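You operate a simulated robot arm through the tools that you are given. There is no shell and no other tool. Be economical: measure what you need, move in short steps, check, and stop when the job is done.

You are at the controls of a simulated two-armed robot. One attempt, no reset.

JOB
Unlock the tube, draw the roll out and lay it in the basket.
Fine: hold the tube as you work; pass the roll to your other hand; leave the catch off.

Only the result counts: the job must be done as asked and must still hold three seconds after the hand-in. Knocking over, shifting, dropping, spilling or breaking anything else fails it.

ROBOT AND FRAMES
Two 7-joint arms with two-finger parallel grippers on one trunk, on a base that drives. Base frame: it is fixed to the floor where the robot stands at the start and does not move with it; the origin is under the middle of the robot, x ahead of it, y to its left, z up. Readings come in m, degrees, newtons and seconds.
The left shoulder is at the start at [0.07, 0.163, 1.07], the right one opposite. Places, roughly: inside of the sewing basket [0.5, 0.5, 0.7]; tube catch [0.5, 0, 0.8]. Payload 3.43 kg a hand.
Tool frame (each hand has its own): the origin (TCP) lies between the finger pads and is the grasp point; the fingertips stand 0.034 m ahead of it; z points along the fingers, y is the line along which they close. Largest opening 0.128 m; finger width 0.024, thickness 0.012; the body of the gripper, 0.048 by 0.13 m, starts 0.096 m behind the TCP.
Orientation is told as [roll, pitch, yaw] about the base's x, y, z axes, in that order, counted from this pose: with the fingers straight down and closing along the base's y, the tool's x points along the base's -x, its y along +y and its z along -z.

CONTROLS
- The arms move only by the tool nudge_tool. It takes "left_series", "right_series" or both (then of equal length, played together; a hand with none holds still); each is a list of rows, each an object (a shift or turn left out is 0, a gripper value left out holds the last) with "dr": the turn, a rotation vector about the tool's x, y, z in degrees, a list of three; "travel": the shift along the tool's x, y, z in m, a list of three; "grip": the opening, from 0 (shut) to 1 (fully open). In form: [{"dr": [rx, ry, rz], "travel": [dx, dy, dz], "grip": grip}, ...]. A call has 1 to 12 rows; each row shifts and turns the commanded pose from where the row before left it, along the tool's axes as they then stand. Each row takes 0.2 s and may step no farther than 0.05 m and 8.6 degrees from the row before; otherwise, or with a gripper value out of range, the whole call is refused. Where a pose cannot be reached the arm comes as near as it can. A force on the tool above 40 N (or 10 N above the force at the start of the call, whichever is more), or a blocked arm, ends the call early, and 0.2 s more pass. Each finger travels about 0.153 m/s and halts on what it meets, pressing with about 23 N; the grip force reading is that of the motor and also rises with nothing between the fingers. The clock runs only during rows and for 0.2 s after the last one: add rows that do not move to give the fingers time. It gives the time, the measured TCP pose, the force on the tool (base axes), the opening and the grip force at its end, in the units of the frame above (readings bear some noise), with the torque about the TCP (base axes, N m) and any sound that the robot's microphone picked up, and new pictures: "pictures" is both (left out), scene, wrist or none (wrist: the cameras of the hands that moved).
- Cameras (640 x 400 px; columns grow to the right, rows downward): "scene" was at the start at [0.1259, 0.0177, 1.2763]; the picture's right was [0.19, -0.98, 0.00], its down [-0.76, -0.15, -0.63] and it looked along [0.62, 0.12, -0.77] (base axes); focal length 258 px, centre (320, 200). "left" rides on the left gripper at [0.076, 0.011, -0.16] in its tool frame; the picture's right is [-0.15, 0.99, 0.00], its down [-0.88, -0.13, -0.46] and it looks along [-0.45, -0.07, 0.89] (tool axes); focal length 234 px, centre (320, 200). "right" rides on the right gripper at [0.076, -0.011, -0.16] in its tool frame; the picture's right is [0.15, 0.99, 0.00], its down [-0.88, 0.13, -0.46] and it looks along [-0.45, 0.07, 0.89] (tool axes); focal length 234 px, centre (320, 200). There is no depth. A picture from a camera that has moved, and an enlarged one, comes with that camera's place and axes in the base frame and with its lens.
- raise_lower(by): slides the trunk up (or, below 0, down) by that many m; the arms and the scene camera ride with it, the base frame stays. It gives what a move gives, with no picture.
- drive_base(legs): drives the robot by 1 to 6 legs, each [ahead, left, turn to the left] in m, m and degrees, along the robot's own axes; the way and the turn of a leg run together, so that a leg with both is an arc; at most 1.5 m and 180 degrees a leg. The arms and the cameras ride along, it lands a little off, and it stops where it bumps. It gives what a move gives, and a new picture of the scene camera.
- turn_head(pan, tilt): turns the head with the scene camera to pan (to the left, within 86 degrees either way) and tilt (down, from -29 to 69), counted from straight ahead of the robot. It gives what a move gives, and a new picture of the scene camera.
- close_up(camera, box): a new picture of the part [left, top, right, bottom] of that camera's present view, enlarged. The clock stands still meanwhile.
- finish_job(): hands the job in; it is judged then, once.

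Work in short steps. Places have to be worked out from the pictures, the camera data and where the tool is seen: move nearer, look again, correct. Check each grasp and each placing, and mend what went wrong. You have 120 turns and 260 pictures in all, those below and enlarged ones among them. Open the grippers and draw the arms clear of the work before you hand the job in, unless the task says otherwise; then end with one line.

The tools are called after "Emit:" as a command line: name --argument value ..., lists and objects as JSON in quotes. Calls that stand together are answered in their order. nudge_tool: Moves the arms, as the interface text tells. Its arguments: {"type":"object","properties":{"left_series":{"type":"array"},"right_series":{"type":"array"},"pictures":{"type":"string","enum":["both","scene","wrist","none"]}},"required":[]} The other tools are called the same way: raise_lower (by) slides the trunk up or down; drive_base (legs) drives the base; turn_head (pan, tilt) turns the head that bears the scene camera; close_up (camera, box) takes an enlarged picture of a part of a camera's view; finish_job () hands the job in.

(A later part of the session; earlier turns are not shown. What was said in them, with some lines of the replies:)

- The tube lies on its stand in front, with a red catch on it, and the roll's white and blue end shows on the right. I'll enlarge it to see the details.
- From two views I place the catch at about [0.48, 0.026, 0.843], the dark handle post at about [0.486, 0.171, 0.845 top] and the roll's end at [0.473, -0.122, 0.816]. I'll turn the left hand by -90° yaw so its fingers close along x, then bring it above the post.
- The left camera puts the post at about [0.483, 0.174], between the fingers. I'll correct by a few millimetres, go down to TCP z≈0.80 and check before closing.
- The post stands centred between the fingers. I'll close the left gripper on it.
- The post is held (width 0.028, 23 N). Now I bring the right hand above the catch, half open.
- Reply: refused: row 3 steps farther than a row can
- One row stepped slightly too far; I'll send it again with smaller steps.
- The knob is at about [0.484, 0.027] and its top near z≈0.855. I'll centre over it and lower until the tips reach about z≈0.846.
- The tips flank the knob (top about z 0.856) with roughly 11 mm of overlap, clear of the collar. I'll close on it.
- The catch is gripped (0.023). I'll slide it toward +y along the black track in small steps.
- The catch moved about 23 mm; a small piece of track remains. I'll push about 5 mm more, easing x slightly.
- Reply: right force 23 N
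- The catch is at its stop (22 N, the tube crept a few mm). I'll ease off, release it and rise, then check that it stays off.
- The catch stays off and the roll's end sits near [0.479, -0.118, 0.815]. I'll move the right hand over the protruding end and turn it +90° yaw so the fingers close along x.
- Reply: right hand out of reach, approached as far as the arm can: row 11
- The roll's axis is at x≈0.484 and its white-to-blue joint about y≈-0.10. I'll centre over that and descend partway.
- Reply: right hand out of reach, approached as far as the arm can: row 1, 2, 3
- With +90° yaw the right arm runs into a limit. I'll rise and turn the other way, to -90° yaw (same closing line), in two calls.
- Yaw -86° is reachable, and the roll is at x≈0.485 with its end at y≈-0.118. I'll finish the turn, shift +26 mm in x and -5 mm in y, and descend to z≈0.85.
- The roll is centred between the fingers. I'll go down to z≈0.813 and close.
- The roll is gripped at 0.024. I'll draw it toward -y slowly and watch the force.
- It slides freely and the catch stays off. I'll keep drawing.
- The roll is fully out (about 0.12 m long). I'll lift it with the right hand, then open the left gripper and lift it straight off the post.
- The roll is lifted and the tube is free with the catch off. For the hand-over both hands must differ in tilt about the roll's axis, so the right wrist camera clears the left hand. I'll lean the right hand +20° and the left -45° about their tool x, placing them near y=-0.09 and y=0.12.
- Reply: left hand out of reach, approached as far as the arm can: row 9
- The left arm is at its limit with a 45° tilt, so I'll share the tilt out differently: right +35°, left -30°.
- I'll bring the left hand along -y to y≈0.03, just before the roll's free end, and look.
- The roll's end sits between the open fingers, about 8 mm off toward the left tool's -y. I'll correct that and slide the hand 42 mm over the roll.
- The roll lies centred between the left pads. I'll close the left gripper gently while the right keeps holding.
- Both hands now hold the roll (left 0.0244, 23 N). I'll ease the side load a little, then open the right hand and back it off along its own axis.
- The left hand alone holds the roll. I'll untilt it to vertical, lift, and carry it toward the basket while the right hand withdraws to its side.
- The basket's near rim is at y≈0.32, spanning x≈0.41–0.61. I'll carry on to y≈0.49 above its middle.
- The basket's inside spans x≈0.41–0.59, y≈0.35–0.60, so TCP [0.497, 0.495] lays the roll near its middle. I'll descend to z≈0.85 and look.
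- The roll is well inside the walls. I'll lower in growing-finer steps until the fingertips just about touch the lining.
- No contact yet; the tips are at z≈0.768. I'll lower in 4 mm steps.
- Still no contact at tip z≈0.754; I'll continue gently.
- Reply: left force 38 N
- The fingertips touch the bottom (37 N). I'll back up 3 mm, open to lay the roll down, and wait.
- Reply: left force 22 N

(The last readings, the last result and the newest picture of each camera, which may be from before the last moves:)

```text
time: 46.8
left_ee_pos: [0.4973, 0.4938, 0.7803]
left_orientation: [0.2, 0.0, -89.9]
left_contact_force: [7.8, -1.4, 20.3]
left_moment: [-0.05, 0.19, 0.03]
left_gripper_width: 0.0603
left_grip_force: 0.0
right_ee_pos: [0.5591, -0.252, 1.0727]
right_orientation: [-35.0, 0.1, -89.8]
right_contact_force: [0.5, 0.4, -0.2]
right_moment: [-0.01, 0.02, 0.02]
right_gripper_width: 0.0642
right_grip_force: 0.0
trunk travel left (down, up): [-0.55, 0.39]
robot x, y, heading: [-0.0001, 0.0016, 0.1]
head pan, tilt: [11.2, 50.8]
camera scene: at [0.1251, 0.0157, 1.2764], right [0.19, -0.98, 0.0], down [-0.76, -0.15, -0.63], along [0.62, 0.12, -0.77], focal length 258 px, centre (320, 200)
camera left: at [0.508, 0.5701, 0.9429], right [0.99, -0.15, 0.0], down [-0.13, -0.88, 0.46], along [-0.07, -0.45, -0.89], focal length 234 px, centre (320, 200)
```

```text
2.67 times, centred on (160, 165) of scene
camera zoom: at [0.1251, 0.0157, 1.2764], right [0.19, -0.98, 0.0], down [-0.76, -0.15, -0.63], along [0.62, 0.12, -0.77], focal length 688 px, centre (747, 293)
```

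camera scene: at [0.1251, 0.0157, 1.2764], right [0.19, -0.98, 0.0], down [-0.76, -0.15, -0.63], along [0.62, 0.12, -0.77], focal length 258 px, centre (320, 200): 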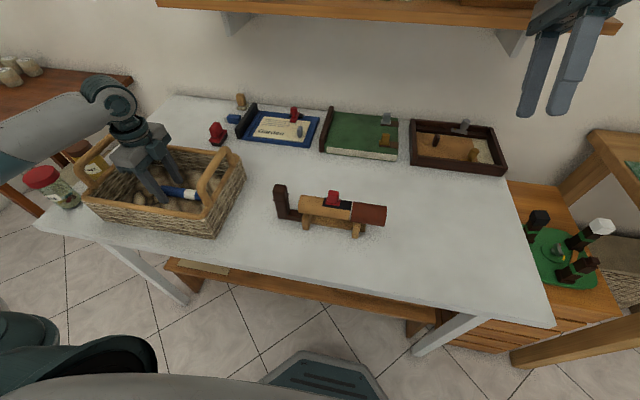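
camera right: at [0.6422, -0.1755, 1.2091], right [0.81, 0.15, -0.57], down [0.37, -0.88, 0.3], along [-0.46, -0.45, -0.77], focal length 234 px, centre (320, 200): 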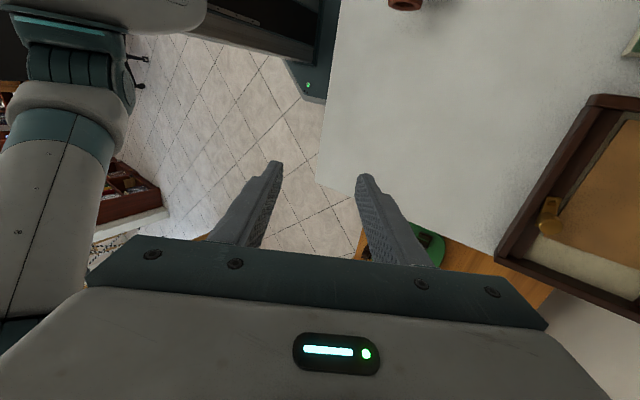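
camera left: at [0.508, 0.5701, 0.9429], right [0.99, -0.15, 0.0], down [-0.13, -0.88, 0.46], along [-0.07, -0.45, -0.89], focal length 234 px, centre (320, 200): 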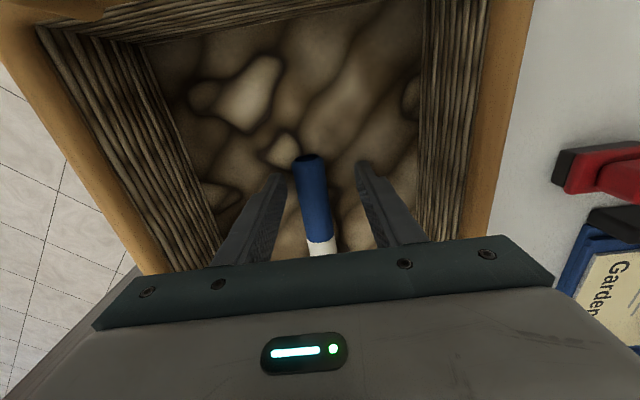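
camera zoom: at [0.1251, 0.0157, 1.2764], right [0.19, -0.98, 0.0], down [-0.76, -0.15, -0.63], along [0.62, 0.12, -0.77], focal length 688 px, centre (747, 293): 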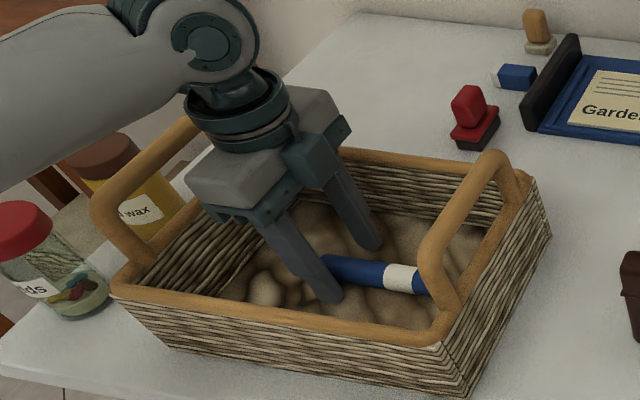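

The basket seems to have slid about 2 cm toward the robot as the pressed fingertips opened, because they were still loaded against the bottom. I'll lift straight out and measure the shift.

Emit:
nudge_tool --left_series '[{"travel": [0, 0, -0.01]}, {"travel": [0, 0, -0.03]}, {"travel": [0, 0, -0.045]}, {"travel": [0, 0, -0.045]}, {"travel": [0, 0, -0.045]}, {"travel": [0, 0, -0.045]}, {}]'

Emit:
close_up --camera "scene" --box '[50, 90, 270, 240]'

```text
time: 48.4
left_ee_pos: [0.4958, 0.4956, 1.0038]
left_orientation: [0.0, 0.0, -89.8]
left_contact_force: [-0.6, -0.1, 1.4]
left_moment: [0.04, 0.02, -0.03]
left_gripper_width: 0.0639
left_grip_force: 0.0
right_ee_pos: [0.559, -0.2498, 1.072]
right_orientation: [-35.0, 0.0, -90.0]
right_contact_force: [-0.3, 0.3, 0.2]
right_moment: [0.0, 0.02, 0.0]
right_gripper_width: 0.064
right_grip_force: 0.1
trunk travel left (down, up): [-0.55, 0.39]
robot x, y, heading: [-0.0013, 0.0013, -0.0]
head pan, tilt: [11.2, 50.8]
camera scene: at [0.1255, 0.0176, 1.2763], right [0.19, -0.98, 0.0], down [-0.76, -0.15, -0.63], along [0.62, 0.12, -0.77], focal length 258 px, centre (320, 200)
camera left: at [0.5073, 0.5714, 1.165], right [0.99, -0.14, 0.0], down [-0.13, -0.88, 0.46], along [-0.07, -0.45, -0.89], focal length 234 px, centre (320, 200)
```

scene: 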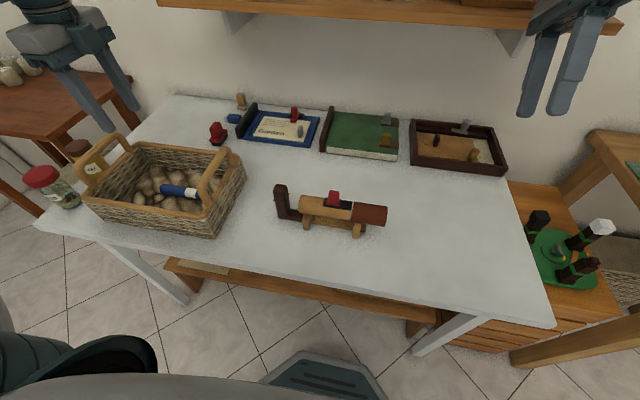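
left: 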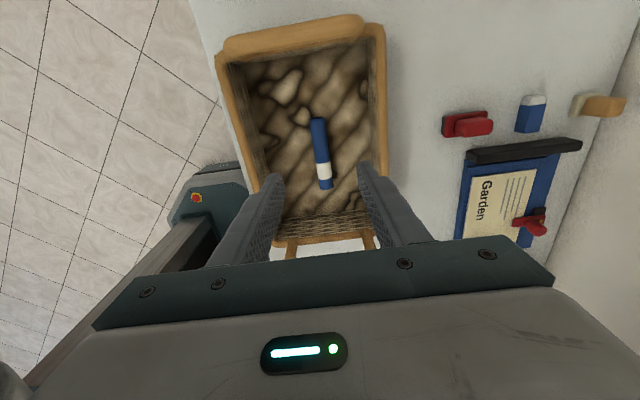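

```text
2.67 times, centred on (160, 165) of scene
camera zoom: at [0.1255, 0.0176, 1.2763], right [0.19, -0.98, 0.0], down [-0.76, -0.15, -0.63], along [0.62, 0.12, -0.77], focal length 688 px, centre (747, 293)
```

zoom: 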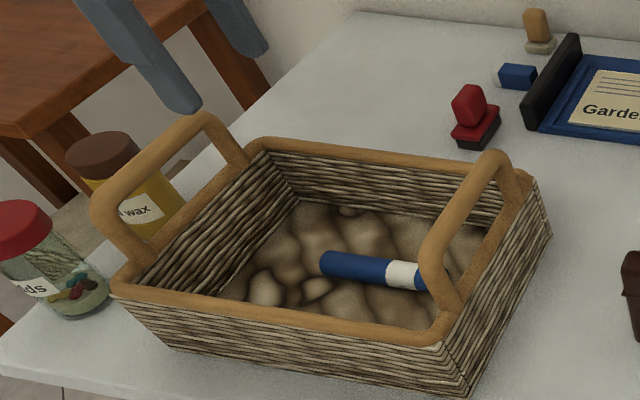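

The roll lies flat in the basket, but the basket moved about 20 mm toward -x. I'll put it back by pushing its front rim with the closed left fingers at mid-length, first bringing the hand in front of it.

Emit:
nudge_tool --left_series '[{"travel": [-0.008, -0.04, 0], "grip": 0}, {"travel": [-0.008, -0.04, 0]}, {"travel": [-0.008, -0.04, 0]}, {"travel": [-0.007, -0.037, 0]}, {}, {"travel": [0, 0, 0.045]}, {"travel": [0, 0, 0.045]}, {"travel": [0, 0, 0.045]}, {"travel": [0, 0, 0.04]}, {}]'

Emit:
close_up --camera "scene" --box '[50, 90, 270, 240]'

```text
time: 50.6
left_ee_pos: [0.3395, 0.4642, 0.8254]
left_orientation: [0.0, 0.0, -89.9]
left_contact_force: [0.1, 0.9, -0.5]
left_moment: [-0.01, 0.0, -0.01]
left_gripper_width: 0.0
left_grip_force: 23.1
right_ee_pos: [0.5591, -0.2503, 1.0715]
right_orientation: [-35.0, 0.0, -90.0]
right_contact_force: [-0.2, -0.7, 0.3]
right_moment: [0.02, 0.02, -0.02]
right_gripper_width: 0.0639
right_grip_force: 0.1
trunk travel left (down, up): [-0.55, 0.39]
robot x, y, heading: [0.0002, -0.0016, -0.1]
head pan, tilt: [11.2, 50.8]
camera scene: at [0.1257, 0.0175, 1.2764], right [0.19, -0.98, 0.0], down [-0.76, -0.15, -0.63], along [0.62, 0.12, -0.77], focal length 258 px, centre (320, 200)
camera left: at [0.351, 0.5408, 0.987], right [0.99, -0.15, 0.0], down [-0.13, -0.88, 0.46], along [-0.07, -0.45, -0.89], focal length 234 px, centre (320, 200)
```

scene: 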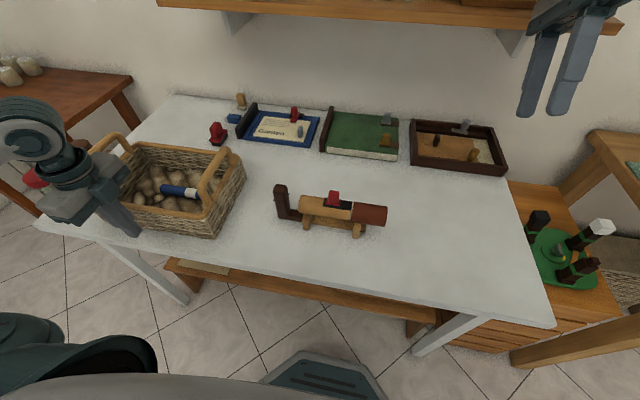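
left: 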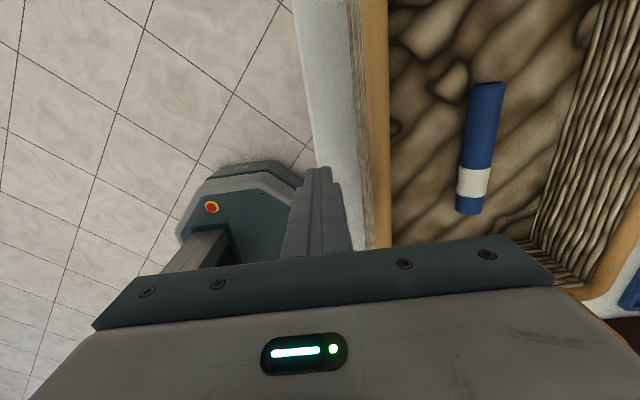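

```text
2.67 times, centred on (160, 165) of scene
camera zoom: at [0.1257, 0.0175, 1.2764], right [0.19, -0.98, 0.0], down [-0.76, -0.15, -0.63], along [0.62, 0.12, -0.77], focal length 688 px, centre (747, 293)
```

zoom: 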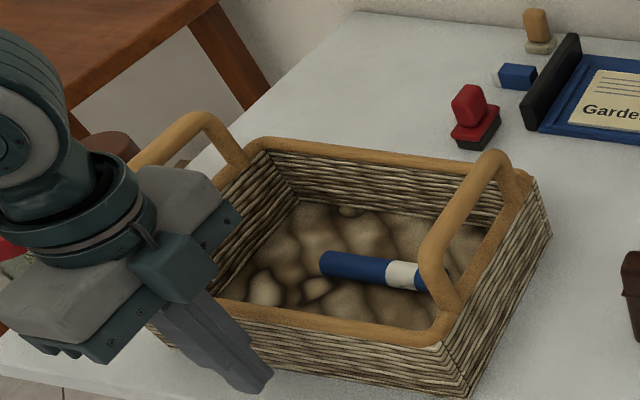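

The hand is in front of the basket's front wall, not touching. I'll push +x in small steps to about x≈0.388.

Emit:
nudge_tool --left_series '[{"travel": [0, 0.012, 0]}, {"travel": [0, 0.012, 0]}, {"travel": [0, 0.006, 0]}, {"travel": [0, 0.006, 0]}, {"travel": [0, 0.006, 0]}, {"travel": [0, 0.006, 0]}, {}]' --pictures "wrist"

Emit:
close_up --camera "scene" --box '[50, 90, 270, 240]'

```text
time: 52.2
left_ee_pos: [0.3872, 0.4648, 0.8254]
left_orientation: [0.0, 0.1, -89.9]
left_contact_force: [0.4, 1.3, -0.4]
left_moment: [0.01, 0.01, 0.01]
left_gripper_width: 0.0
left_grip_force: 22.3
right_ee_pos: [0.5581, -0.2493, 1.0727]
right_orientation: [-35.0, 0.0, -89.8]
right_contact_force: [-0.2, 0.9, 0.0]
right_moment: [-0.03, 0.01, -0.01]
right_gripper_width: 0.0639
right_grip_force: 0.1
trunk travel left (down, up): [-0.55, 0.39]
robot x, y, heading: [-0.002, -0.0009, -0.1]
head pan, tilt: [11.2, 50.8]
camera left: at [0.399, 0.5411, 0.9872], right [0.99, -0.14, 0.0], down [-0.13, -0.88, 0.46], along [-0.07, -0.45, -0.89], focal length 234 px, centre (320, 200)
```

left: 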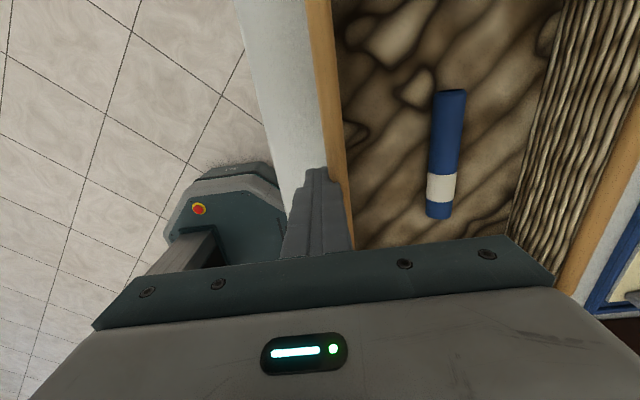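

```text
2.67 times, centred on (160, 165) of scene
camera zoom: at [0.1258, 0.0178, 1.2763], right [0.19, -0.98, 0.0], down [-0.76, -0.15, -0.63], along [0.62, 0.12, -0.77], focal length 688 px, centre (747, 293)
```

zoom: 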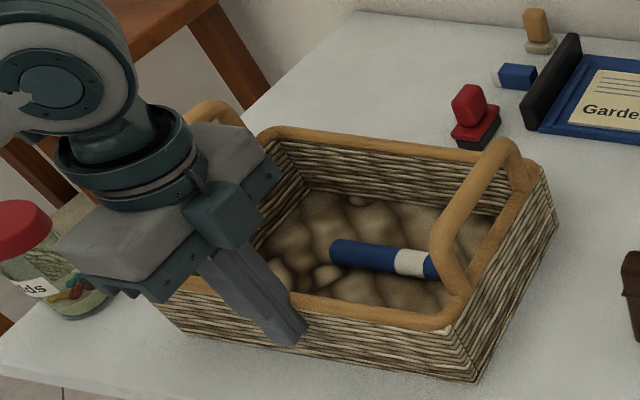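

The basket's corners now match their earlier image positions (right rear corner 558,215; front bottom corner ~476,381). I'll back off, rise, and compare in full.

Emit:
nudge_tool --left_series '[{"travel": [0, -0.02, 0]}, {"travel": [0, -0.02, 0]}, {"travel": [0, 0, -0.045]}, {"travel": [0, 0, -0.045]}, {"travel": [0, 0, -0.045]}, {"travel": [0, 0, -0.045]}, {"travel": [-0.04, 0, 0]}, {"travel": [-0.04, 0, 0], "grip": 0.5}, {"travel": [-0.04, 0, 0]}, {}]'

Emit:
close_up --camera "scene" --box '[50, 90, 270, 240]'

Emit:
close_up --camera "scene" --box '[260, 170, 430, 260]'

```text
time: 54.4
left_ee_pos: [0.3451, 0.3456, 1.0049]
left_orientation: [0.1, 0.0, -89.9]
left_contact_force: [-0.4, -0.5, 0.0]
left_moment: [0.0, -0.01, -0.02]
left_gripper_width: 0.0642
left_grip_force: 0.0
right_ee_pos: [0.5594, -0.2489, 1.0734]
right_orientation: [-35.0, 0.0, -89.9]
right_contact_force: [0.2, -0.1, -0.3]
right_moment: [0.0, -0.05, 0.01]
right_gripper_width: 0.064
right_grip_force: 0.1
trunk travel left (down, up): [-0.55, 0.39]
robot x, y, heading: [-0.002, -0.0004, 0.2]
head pan, tilt: [11.2, 50.8]
camera scene: at [0.125, 0.0186, 1.2764], right [0.19, -0.98, 0.0], down [-0.76, -0.15, -0.63], along [0.62, 0.12, -0.77], focal length 258 px, centre (320, 200)
camera left: at [0.3562, 0.4227, 1.1666], right [0.99, -0.14, 0.0], down [-0.13, -0.88, 0.46], along [-0.06, -0.45, -0.89], focal length 234 px, centre (320, 200)
```

scene: 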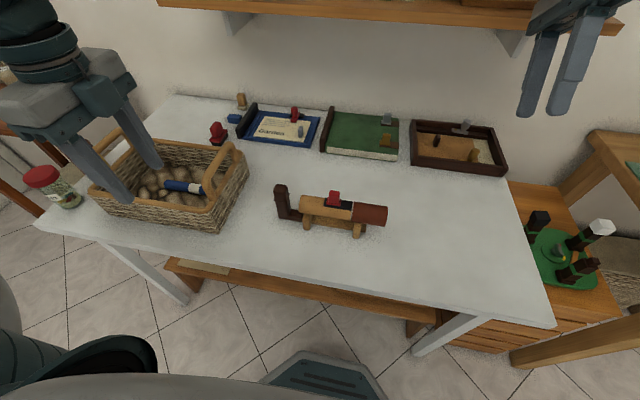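
left: 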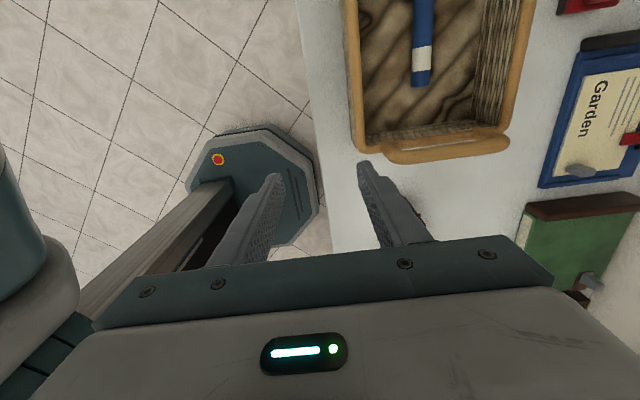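

```text
2.67 times, centred on (160, 165) of scene
camera zoom: at [0.125, 0.0186, 1.2764], right [0.19, -0.98, 0.0], down [-0.76, -0.15, -0.63], along [0.62, 0.12, -0.77], focal length 688 px, centre (747, 293)
```

zoom: 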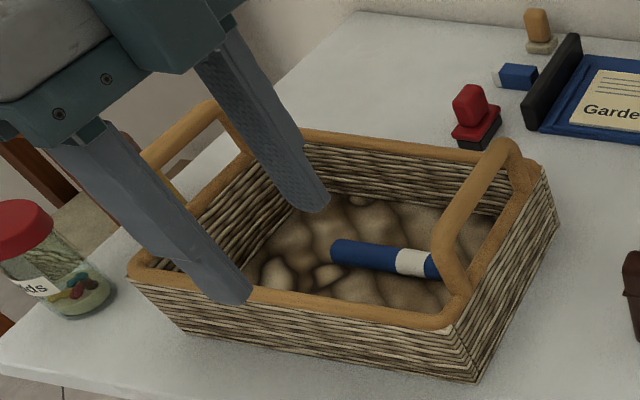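

```text
3.76 times, centred on (345, 215) of scene
camera zoom: at [0.125, 0.0186, 1.2764], right [0.19, -0.98, 0.0], down [-0.76, -0.15, -0.63], along [0.62, 0.12, -0.77], focal length 971 px, centre (226, 144)
```

zoom: 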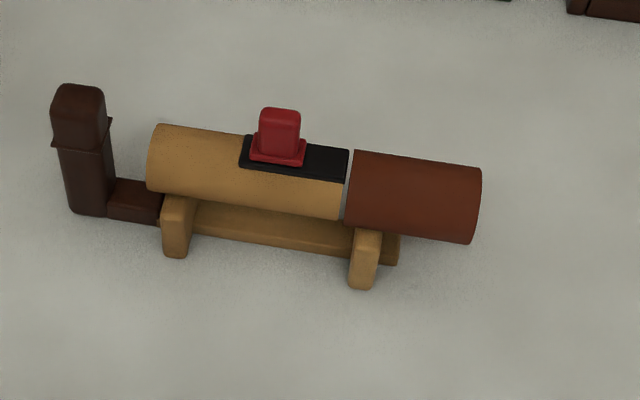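

The basket is back where it was with the roll lying in it, and the catch is off with the tube standing upright. I'll raise the left hand clear and check once more.

Emit:
nudge_tool --left_series '[{"travel": [-0.03, 0, -0.03]}, {"travel": [-0.03, 0, -0.03]}, {}, {}]' --pictures "scene"

```text
time: 55.4
left_ee_pos: [0.3491, 0.2847, 1.0652]
left_orientation: [-0.1, -0.1, -89.9]
left_contact_force: [0.0, -0.2, 0.2]
left_moment: [0.0, -0.02, 0.01]
left_gripper_width: 0.0641
left_grip_force: 0.2
right_ee_pos: [0.5595, -0.251, 1.0724]
right_orientation: [-35.0, 0.0, -89.8]
right_contact_force: [1.0, -0.2, 0.2]
right_moment: [0.05, 0.01, -0.01]
right_gripper_width: 0.0642
right_grip_force: 0.2
trunk travel left (down, up): [-0.55, 0.39]
robot x, y, heading: [0.0021, 0.0022, -0.1]
head pan, tilt: [11.2, 50.8]
camera scene: at [0.126, 0.0171, 1.2763], right [0.19, -0.98, 0.0], down [-0.76, -0.15, -0.63], along [0.62, 0.12, -0.77], focal length 258 px, centre (320, 200)
```

scene: 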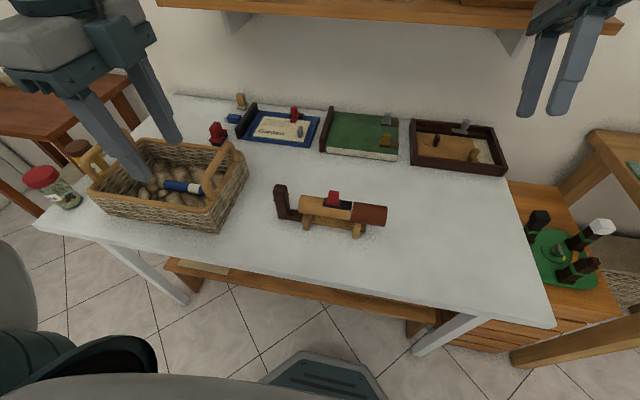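

Everything is settled: the roll is in the basket, the catch is off, and both hands are open and clear. I'm handing in.

Emit:
finish_job

```text
The job is handed in.
```

The tube is unlocked with its catch left off, and the roll, drawn out and passed from the right hand to the left, lies in the basket; the basket slid about 2 cm while I released the roll and I pushed it back to within a few millimetres, and the tube itself crept about 5 mm.
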